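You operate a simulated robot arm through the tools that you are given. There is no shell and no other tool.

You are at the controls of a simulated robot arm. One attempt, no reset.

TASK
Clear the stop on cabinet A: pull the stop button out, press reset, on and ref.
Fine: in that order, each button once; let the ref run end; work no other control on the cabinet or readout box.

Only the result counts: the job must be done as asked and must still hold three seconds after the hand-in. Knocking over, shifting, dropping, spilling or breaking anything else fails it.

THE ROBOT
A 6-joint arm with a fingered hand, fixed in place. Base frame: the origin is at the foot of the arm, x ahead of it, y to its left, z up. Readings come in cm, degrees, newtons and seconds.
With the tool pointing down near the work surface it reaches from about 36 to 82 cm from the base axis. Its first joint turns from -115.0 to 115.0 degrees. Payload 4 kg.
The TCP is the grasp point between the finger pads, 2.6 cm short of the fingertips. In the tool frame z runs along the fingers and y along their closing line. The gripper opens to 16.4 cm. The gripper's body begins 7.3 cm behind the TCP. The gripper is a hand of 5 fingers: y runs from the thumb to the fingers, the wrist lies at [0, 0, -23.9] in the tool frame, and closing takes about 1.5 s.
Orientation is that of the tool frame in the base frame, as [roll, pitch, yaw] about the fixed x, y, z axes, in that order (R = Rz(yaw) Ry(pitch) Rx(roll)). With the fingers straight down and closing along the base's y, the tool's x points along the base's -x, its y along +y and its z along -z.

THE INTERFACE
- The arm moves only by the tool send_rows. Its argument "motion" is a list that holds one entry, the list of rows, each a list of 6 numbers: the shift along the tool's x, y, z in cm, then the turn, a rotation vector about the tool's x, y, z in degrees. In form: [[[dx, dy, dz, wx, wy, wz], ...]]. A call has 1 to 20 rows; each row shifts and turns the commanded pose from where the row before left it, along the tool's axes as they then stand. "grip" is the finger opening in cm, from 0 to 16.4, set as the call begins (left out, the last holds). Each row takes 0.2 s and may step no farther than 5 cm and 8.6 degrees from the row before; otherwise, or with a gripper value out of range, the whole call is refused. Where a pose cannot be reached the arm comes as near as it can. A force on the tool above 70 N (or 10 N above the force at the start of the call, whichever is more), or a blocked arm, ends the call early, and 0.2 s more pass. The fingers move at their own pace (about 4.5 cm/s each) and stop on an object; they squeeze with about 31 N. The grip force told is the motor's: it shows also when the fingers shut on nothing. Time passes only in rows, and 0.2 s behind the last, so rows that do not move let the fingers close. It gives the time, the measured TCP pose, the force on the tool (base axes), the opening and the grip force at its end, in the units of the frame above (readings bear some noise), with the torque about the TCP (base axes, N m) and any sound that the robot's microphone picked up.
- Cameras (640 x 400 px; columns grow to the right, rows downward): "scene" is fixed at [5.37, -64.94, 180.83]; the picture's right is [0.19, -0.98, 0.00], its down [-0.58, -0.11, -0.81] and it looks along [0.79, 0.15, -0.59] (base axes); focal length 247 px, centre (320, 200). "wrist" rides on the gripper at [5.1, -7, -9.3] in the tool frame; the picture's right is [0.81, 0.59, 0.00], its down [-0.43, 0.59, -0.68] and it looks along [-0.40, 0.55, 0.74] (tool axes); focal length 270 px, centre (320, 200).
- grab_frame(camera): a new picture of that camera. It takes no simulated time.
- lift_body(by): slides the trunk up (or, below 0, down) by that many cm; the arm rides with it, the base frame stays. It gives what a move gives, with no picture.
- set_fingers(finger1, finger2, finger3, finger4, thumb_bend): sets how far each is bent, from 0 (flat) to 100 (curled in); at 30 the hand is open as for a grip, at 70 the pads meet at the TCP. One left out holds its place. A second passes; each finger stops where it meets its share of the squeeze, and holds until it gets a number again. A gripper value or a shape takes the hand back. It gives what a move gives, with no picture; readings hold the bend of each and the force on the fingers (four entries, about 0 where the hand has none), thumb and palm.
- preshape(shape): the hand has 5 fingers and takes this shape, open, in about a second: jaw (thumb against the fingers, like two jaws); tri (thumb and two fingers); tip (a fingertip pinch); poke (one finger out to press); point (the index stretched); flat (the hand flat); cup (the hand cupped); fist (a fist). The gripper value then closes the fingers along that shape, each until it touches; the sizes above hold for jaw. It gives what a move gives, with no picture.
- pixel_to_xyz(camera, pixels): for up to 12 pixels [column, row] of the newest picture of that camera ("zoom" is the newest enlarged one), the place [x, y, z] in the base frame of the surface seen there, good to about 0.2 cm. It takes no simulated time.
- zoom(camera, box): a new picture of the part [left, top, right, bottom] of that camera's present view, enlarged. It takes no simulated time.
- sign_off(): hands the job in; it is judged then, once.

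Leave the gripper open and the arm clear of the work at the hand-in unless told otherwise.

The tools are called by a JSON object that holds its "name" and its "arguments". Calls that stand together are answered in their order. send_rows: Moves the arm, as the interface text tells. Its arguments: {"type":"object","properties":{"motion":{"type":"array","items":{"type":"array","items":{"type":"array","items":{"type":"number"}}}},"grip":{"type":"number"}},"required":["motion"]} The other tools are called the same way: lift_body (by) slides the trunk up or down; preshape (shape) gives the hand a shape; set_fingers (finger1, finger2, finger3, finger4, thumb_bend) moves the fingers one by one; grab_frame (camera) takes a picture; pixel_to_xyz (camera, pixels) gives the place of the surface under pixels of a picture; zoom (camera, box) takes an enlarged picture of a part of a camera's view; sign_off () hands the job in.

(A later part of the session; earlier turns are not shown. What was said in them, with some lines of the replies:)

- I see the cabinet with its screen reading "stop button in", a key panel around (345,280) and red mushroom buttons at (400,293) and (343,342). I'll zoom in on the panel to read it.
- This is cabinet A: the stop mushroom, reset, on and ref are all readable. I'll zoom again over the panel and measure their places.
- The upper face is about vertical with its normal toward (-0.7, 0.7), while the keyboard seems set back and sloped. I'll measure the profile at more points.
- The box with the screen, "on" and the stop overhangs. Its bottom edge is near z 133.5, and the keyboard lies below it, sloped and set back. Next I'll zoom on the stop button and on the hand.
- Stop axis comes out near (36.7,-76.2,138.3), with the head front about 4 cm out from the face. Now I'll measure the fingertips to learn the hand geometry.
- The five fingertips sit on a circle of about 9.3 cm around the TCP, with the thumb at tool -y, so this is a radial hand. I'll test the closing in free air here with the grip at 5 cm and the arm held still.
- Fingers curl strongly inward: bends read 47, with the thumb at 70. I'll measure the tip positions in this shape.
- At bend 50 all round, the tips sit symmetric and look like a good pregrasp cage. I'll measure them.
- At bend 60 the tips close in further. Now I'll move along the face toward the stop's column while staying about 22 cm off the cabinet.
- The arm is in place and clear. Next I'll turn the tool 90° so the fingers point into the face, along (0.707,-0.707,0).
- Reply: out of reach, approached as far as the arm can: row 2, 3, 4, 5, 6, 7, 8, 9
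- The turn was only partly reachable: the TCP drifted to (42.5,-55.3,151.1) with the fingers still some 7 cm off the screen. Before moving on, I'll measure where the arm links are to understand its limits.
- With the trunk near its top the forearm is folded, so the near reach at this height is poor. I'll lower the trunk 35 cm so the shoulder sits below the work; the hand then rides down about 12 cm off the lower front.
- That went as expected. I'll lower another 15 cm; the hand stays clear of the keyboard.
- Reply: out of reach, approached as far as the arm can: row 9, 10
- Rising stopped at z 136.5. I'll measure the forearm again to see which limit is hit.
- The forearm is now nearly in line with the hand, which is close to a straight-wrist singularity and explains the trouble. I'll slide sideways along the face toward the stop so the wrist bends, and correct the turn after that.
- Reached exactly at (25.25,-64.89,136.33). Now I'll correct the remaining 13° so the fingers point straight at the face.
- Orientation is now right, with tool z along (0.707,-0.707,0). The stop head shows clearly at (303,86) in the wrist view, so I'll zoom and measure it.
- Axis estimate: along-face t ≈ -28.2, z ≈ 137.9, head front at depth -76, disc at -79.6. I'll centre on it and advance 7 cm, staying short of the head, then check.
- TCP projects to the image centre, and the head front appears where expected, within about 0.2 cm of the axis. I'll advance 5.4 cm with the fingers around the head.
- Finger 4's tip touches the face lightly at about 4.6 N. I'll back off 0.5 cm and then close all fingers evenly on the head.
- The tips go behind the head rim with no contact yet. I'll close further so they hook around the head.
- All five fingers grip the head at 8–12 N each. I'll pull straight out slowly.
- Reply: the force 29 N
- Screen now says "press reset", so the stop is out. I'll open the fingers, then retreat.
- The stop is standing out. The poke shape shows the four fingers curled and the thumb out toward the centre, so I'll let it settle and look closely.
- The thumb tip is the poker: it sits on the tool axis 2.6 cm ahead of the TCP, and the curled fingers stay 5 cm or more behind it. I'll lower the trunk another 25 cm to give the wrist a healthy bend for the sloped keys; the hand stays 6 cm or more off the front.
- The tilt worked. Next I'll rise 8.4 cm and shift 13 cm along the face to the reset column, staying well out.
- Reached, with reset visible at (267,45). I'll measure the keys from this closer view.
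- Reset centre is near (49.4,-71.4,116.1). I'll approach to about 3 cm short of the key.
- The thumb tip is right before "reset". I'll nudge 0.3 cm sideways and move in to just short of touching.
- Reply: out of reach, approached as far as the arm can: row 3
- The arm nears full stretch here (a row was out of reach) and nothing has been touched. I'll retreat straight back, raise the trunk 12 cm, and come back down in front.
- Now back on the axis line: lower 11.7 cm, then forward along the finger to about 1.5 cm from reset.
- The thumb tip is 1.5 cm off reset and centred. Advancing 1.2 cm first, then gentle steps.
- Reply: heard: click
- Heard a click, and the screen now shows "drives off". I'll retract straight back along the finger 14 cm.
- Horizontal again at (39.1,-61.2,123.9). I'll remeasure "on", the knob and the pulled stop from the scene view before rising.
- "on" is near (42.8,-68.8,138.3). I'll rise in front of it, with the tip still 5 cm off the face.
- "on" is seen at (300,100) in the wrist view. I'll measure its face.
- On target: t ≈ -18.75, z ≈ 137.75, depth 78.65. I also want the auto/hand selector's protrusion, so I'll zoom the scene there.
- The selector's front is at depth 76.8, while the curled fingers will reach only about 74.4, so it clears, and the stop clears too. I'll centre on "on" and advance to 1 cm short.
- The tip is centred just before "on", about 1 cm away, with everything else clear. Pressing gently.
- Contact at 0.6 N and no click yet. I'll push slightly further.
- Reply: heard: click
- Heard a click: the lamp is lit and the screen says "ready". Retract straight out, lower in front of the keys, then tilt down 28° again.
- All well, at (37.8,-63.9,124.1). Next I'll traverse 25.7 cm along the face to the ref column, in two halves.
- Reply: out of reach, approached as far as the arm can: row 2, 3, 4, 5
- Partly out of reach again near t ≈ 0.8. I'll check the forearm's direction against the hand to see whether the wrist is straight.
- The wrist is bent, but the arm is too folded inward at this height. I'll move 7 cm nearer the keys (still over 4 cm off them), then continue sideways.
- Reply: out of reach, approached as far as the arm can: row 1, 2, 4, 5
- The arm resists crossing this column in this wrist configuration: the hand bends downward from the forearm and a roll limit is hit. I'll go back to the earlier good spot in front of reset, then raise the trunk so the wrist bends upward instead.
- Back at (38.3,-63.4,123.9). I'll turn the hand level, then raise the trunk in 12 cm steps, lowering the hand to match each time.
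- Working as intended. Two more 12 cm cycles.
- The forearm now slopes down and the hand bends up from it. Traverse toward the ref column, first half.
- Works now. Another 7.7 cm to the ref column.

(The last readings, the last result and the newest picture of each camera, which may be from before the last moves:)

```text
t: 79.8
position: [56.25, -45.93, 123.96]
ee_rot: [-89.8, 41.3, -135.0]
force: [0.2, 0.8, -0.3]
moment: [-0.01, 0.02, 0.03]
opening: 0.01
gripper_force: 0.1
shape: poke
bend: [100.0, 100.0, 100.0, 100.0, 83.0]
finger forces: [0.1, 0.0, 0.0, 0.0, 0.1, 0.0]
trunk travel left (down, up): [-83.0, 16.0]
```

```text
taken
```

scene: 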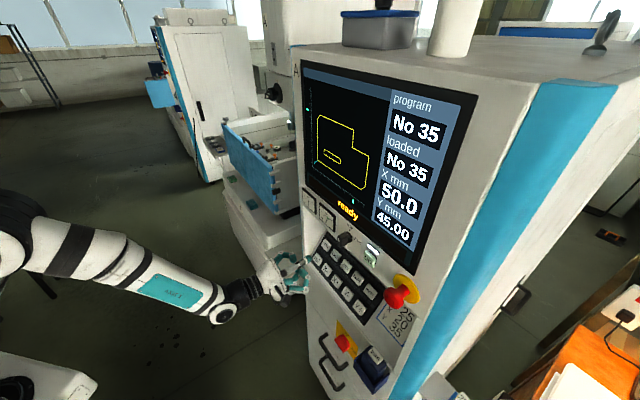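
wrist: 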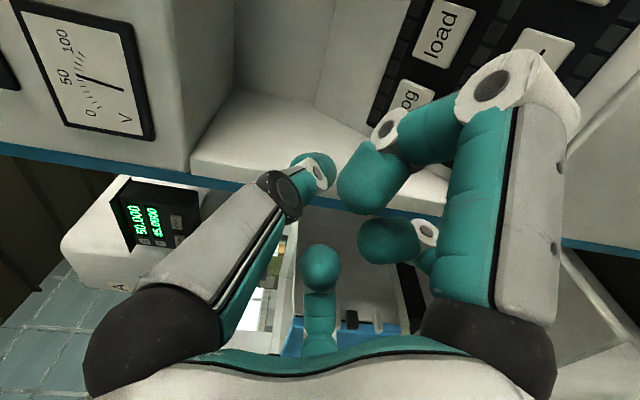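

In the ref column. Tilting down 24° for the sloped key.

{"name": "send_rows", "arguments": {"motion": [[[0, 0, 0, -4.51, 3.955, 0], [0, 0, 0, -4.51, 3.955, 0], [0, 0, 0, -4.51, 3.955, 0], [0, 0, 0, -4.51, 3.955, 0], [0, 0, 0, 0, 0, 0]]]}}

{"name": "grab_frame", "arguments": {"camera": "wrist"}}

{"name": "zoom", "arguments": {"camera": "scene", "box": [280, 225, 380, 310]}}

{"name": "pixel_to_xyz", "arguments": {"camera": "zoom", "pixels": [[262, 158], [255, 135], [285, 165], [240, 165], [270, 185], [258, 160]]}}

```text
t: 81.0
position: [56.38, -45.85, 123.86]
ee_rot: [-120.5, 37.1, -154.7]
force: [0.2, 1.1, 0.5]
moment: [-0.03, 0.02, -0.01]
opening: 0.01
gripper_force: 0.0
shape: poke
bend: [100.0, 100.0, 100.0, 100.0, 83.0]
finger forces: [0.0, 0.0, 0.0, 0.1, 0.1, 0.0]
trunk travel left (down, up): [-83.0, 16.0]
```

```text
taken
```

wrist: 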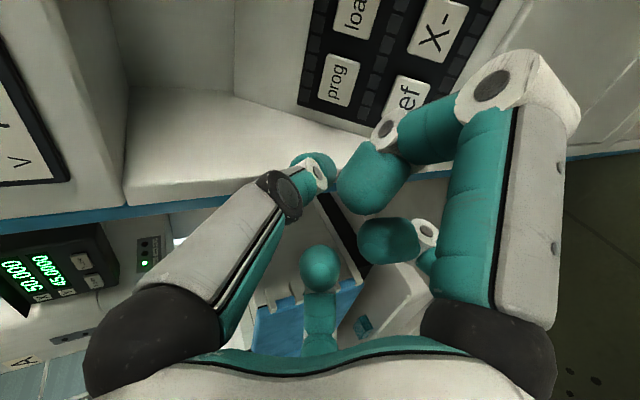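

```text
4.71 times, centred on (330, 268) of scene
```

zoom: 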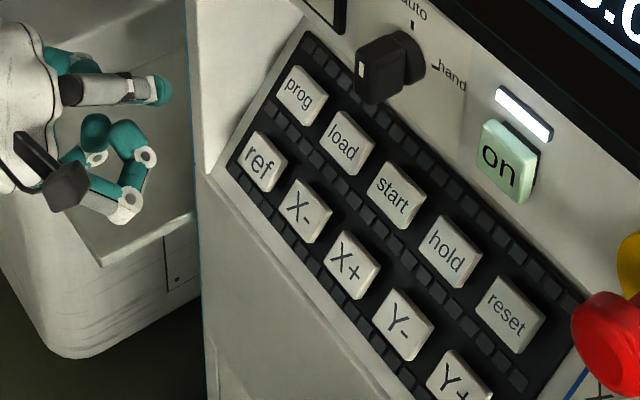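

```text
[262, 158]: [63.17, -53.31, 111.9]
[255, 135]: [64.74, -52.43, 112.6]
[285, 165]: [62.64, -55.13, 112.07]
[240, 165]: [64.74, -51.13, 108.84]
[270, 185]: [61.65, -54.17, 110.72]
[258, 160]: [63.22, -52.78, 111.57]
```

Ref centre is near (63.1,-53.2,111.6). Before going in, I'll measure the nearby surroundings (readout box, ledge, side parts) for clearance.

{"name": "pixel_to_xyz", "arguments": {"camera": "wrist", "pixels": [[40, 270], [150, 260], [85, 260], [230, 165], [200, 215], [280, 330], [380, 310], [345, 230], [400, 205], [340, 85], [440, 25], [60, 335]]}}

{"name": "pixel_to_xyz", "arguments": {"camera": "scene", "pixels": [[300, 150], [270, 180], [295, 170], [285, 200], [300, 230], [305, 260], [270, 260], [250, 215], [310, 290], [290, 220], [300, 245], [306, 300]]}}

```text
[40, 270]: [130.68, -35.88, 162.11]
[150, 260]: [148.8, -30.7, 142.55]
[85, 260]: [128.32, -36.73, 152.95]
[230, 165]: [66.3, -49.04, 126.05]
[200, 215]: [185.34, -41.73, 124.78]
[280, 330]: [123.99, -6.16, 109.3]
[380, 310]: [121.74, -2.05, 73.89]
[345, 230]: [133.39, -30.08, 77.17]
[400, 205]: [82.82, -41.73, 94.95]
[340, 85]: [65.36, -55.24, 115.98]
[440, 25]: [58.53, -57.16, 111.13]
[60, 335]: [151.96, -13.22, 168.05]
```

```text
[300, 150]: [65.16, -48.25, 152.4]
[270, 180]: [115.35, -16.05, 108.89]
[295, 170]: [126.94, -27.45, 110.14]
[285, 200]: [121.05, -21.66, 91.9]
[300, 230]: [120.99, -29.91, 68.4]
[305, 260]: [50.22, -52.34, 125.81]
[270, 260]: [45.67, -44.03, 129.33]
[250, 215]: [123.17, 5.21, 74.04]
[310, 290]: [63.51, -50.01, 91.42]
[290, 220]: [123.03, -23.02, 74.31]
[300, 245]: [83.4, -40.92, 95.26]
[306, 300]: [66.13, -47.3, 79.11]
```

Surroundings are clear: the readout box is far away and the side cheek is at depth 80 or more, while my fingers will stay under 78. I'll lower onto the ref axis.

{"name": "send_rows", "arguments": {"motion": [[[1.29, 1.27, 0.8, 0, 0, 0], [1.29, 1.27, 0.8, 0, 0, 0], [1.29, 1.27, 0.8, 0, 0, 0], [1.29, 1.27, 0.8, 0, 0, 0], [0, 0, 0, 0, 0, 0]]]}}

{"name": "zoom", "arguments": {"camera": "wrist", "box": [280, 0, 480, 125]}}

```text
t: 82.2
position: [55.75, -46.19, 115.97]
ee_rot: [-120.5, 37.0, -154.5]
force: [0.3, 0.3, 0.3]
moment: [0.0, -0.01, -0.04]
opening: 0.02
gripper_force: 0.0
shape: poke
bend: [100.0, 100.0, 100.0, 100.0, 83.0]
finger forces: [0.1, 0.0, 0.1, 0.1, 0.0, 0.0]
trunk travel left (down, up): [-83.0, 16.0]
```

```text
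3.20 times, centred on (380, 62) of wrist
```

zoom: 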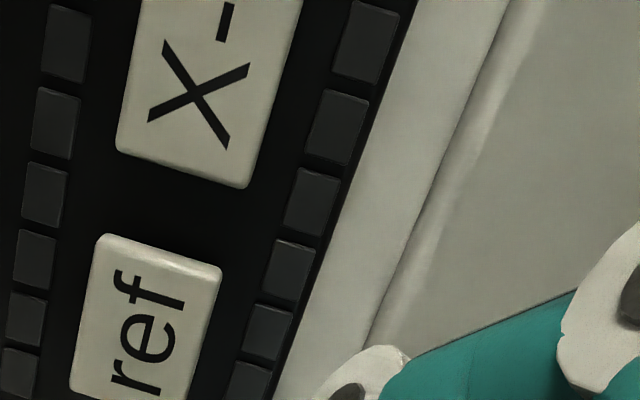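

Ref is visible; I'll measure its face from here.

{"name": "pixel_to_xyz", "arguments": {"camera": "zoom", "pixels": [[145, 325], [110, 255], [205, 280], [85, 380], [170, 390], [145, 300], [145, 350], [200, 100], [110, 320], [180, 330]]}}

{"name": "grab_frame", "arguments": {"camera": "wrist"}}

```text
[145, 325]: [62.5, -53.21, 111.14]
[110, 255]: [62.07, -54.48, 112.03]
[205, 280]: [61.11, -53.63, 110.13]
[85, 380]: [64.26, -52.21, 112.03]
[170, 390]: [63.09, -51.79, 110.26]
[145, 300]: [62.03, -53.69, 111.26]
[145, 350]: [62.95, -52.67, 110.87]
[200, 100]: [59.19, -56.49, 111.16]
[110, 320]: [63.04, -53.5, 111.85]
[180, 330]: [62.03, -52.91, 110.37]
```

```text
taken
```

wrist: 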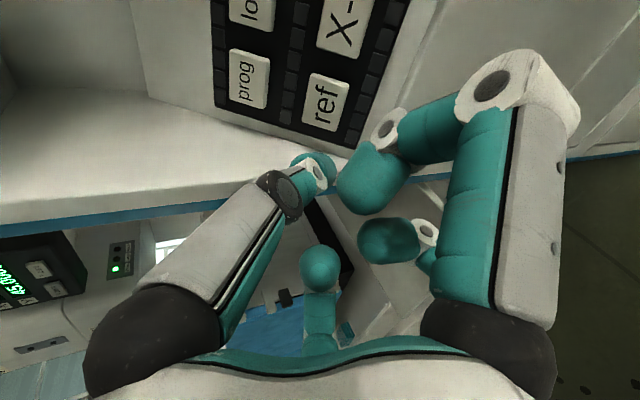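

Target refined: t 6.85, depth 81.8, z 111.1. I'll correct 0.5 cm downward and move in to about 1.2 cm from the key.

{"name": "send_rows", "arguments": {"motion": [[[0.25, 0.43, 0, 0, 0, 0], [0, 0, 1.2, 0, 0, 0], [0, 0, 1.2, 0, 0, 0], [0, 0, 1.2, 0, 0, 0], [0, 0, 1.2, 0, 0, 0], [0, 0, 1.2, 0, 0, 0], [0, 0, 1.0, 0, 0, 0], [0, 0, 0, 0, 0, 0]]]}}

{"name": "grab_frame", "arguments": {"camera": "wrist"}}

{"name": "zoom", "arguments": {"camera": "scene", "box": [280, 225, 380, 310]}}

```text
t: 84.0
position: [60.09, -50.54, 112.72]
ee_rot: [-120.5, 36.9, -154.7]
force: [0.4, 0.5, -0.6]
moment: [0.0, -0.01, 0.0]
opening: 0.0
gripper_force: 0.1
shape: poke
bend: [100.0, 100.0, 100.0, 100.0, 83.0]
finger forces: [0.0, 0.1, 0.0, 0.0, 0.0, 0.1]
trunk travel left (down, up): [-83.0, 16.0]
```

```text
taken
```

wrist: 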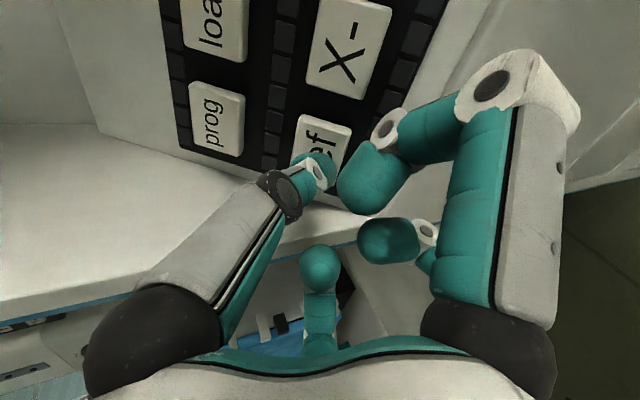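

```text
4.71 times, centred on (330, 268) of scene
```

zoom: 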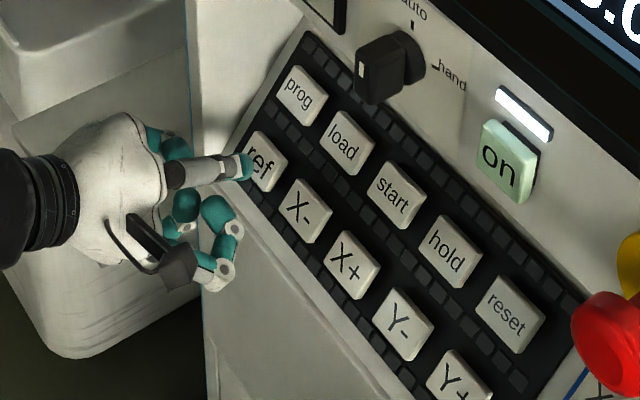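

Aligned before "ref", tip about 1.35 cm off. Moving in and pressing gently.

{"name": "send_rows", "arguments": {"motion": [[[0, 0, 0.6, 0, 0, 0], [0, 0, 0.6, 0, 0, 0], [0, 0, 0, 0, 0, 0]]]}}

{"name": "send_rows", "arguments": {"motion": [[[0, 0, 0.15, 0, 0, 0], [0, 0, 0.15, 0, 0, 0], [0, 0, 0, 0, 0, 0]]]}}

{"name": "zoom", "arguments": {"camera": "scene", "box": [290, 180, 450, 280]}}

```text
t: 84.8
position: [61.05, -51.21, 112.38]
ee_rot: [-120.5, 37.0, -154.8]
force: [0.0, 0.9, 1.2]
moment: [-0.01, 0.0, -0.03]
opening: 0.0
gripper_force: 0.0
shape: poke
bend: [100.0, 100.0, 100.0, 100.0, 83.0]
finger forces: [0.1, 0.0, 0.0, 0.1, 0.8, 0.0]
trunk travel left (down, up): [-83.0, 16.0]
heard: click
```

```text
t: 85.6
position: [61.16, -51.44, 112.1]
ee_rot: [-120.5, 37.0, -154.5]
force: [-2.5, 1.8, 2.6]
moment: [-0.02, -0.01, 0.0]
opening: 0.0
gripper_force: 0.0
shape: poke
bend: [100.0, 100.0, 100.0, 100.0, 83.0]
finger forces: [0.1, 0.0, 0.1, 0.1, 3.1, 0.0]
trunk travel left (down, up): [-83.0, 16.0]
```

```text
4.00 times, centred on (370, 230) of scene
```

zoom: 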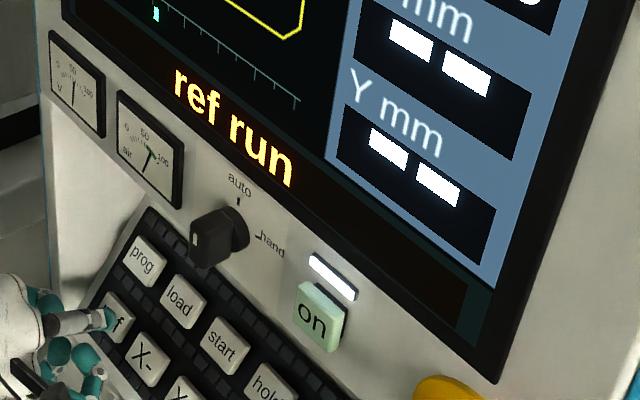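

One click heard and the screen shows "ref run". I'll retract straight back and let the run finish.

{"name": "send_rows", "arguments": {"motion": [[[0, 0, -0.8, 0, 0, 0], [0, 0, -1.2, 0, 0, 0], [0, 0, -1.5, 0, 0, 0], [0, 0, -1.5, 0, 0, 0], [0, 0, -1.5, 0, 0, 0], [0, 0, -1.5, 0, 0, 0], [0, 0, -1.5, 0, 0, 0], [0, 0, 0, 0, 0, 0], [0, 0, 0, 0, 0, 0]]]}}

{"name": "grab_frame", "arguments": {"camera": "scene"}}

```text
t: 87.6
position: [55.27, -45.22, 115.76]
ee_rot: [-120.5, 36.9, -154.8]
force: [-0.1, 0.7, -0.2]
moment: [0.01, 0.05, 0.0]
opening: 0.0
gripper_force: 0.1
shape: poke
bend: [100.0, 100.0, 100.0, 100.0, 83.0]
finger forces: [0.1, 0.1, 0.0, 0.1, 0.0, 0.0]
trunk travel left (down, up): [-83.0, 16.0]
```

```text
taken
```

scene: 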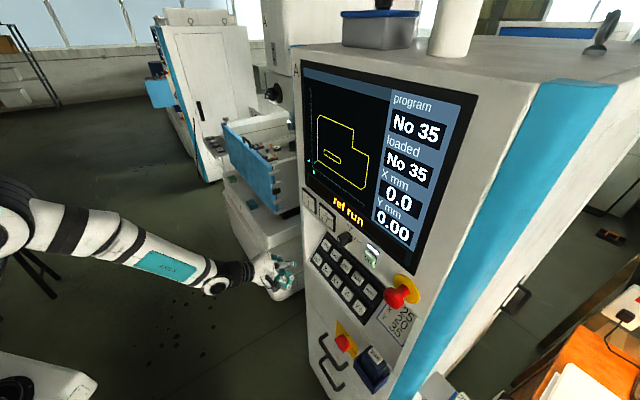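

Axes now read 0.0 and 0.00 while "ref run" still shows. I'll back off 2 cm more, wait, and open the hand.

{"name": "send_rows", "arguments": {"motion": [[[0, 0, -1, 0, 0, 0], [0, 0, -1, 0, 0, 0], [0, 0, 0, 0, 0, 0], [0, 0, 0, 0, 0, 0], [0, 0, 0, 0, 0, 0], [0, 0, 0, 0, 0, 0], [0, 0, 0, 0, 0, 0], [0, 0, 0, 0, 0, 0], [0, 0, 0, 0, 0, 0], [0, 0, 0, 0, 0, 0]]]}}

{"name": "preshape", "arguments": {"shape": "jaw"}}

{"name": "grab_frame", "arguments": {"camera": "scene"}}

{"name": "zoom", "arguments": {"camera": "scene", "box": [290, 140, 450, 300]}}

```text
t: 89.8
position: [53.71, -43.96, 116.8]
ee_rot: [-120.6, 37.0, -154.7]
force: [-0.3, 0.2, 0.2]
moment: [-0.01, 0.0, 0.02]
opening: 0.0
gripper_force: 0.0
shape: poke
bend: [100.0, 100.0, 100.0, 100.0, 83.0]
finger forces: [0.0, 0.1, 0.1, 0.1, 0.1, 0.0]
trunk travel left (down, up): [-83.0, 16.0]
```

```text
t: 90.7
position: [53.88, -44.01, 116.64]
ee_rot: [-120.5, 37.0, -154.8]
force: [0.6, -1.3, -0.2]
moment: [-0.04, -0.01, -0.03]
opening: 16.41
gripper_force: 0.1
shape: jaw
bend: [30.0, 30.0, 30.0, 30.0, 30.0]
finger forces: [0.1, 0.0, 0.1, 0.0, 0.1, 0.0]
trunk travel left (down, up): [-83.0, 16.0]
```

```text
taken
```

scene: 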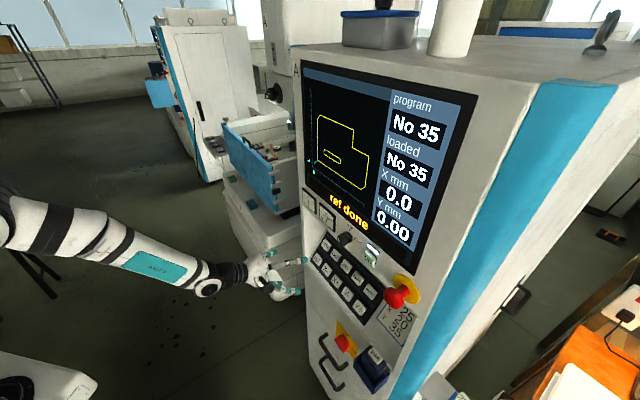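

```text
2.50 times, centred on (370, 220) of scene
```

zoom: 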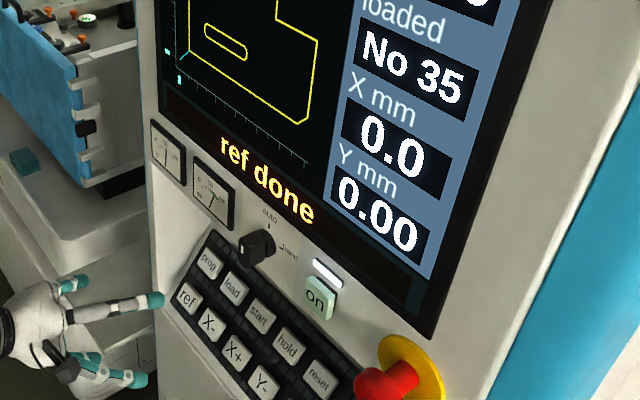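

The screen reads "ref done", the lamp is lit and the hand is open. I'll draw the arm back a few more centimetres to be well clear.

{"name": "send_rows", "arguments": {"motion": [[[0, 0, -1.2, 0, 0, 0], [0, 0, -1.2, 0, 0, 0], [0, 0, -1.2, 0, 0, 0], [0, 0, 0, 0, 0, 0], [0, 0, 0, 0, 0, 0]]]}}

{"name": "grab_frame", "arguments": {"camera": "scene"}}

```text
t: 91.9
position: [51.44, -41.61, 118.23]
ee_rot: [-120.4, 37.0, -154.7]
force: [-0.5, -0.1, 0.2]
moment: [0.02, 0.0, -0.03]
opening: 16.39
gripper_force: 0.1
shape: jaw
bend: [30.0, 30.0, 30.0, 30.0, 30.0]
finger forces: [0.0, 0.1, 0.1, 0.1, 0.0, 0.0]
trunk travel left (down, up): [-83.0, 16.0]
```

```text
taken
```

scene: 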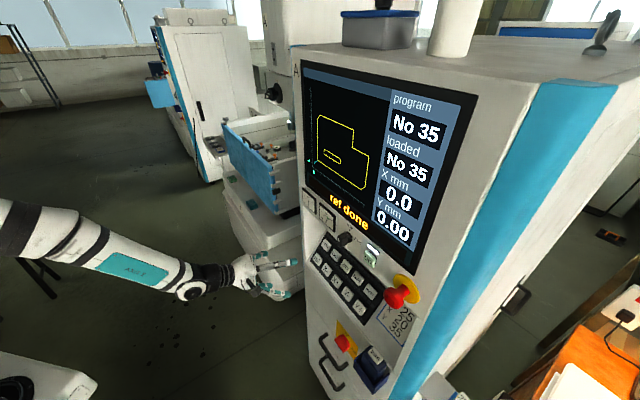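

The stop is out; reset, on and ref were pressed once each in that order; the display shows "ref done". The arm is clear and the hand open, so I'm handing in.

{"name": "sign_off", "arguments": {}}

```text
The job is handed in.
```

The stop on cabinet A is cleared and the job is handed in. I pulled the stop button out, then pressed reset, on and ref once each, in that order.

- **Screen:** it went from "press reset" to "drives off", "ready" and "ref run", and now shows "ref done". X reads 0.0 and Y reads 0.00.
- **Button presses:** I heard one click for each of the three buttons, and the lamp by "on" is lit.
- **Other controls:** I worked no other control on the cabinet or the readout box. One fingertip lightly touched the cabinet face, at about 4.6 N, as I closed in on the stop button. I backed off and saw no effect.
- **Arm:** it is drawn back clear of the cabinet with the hand open.
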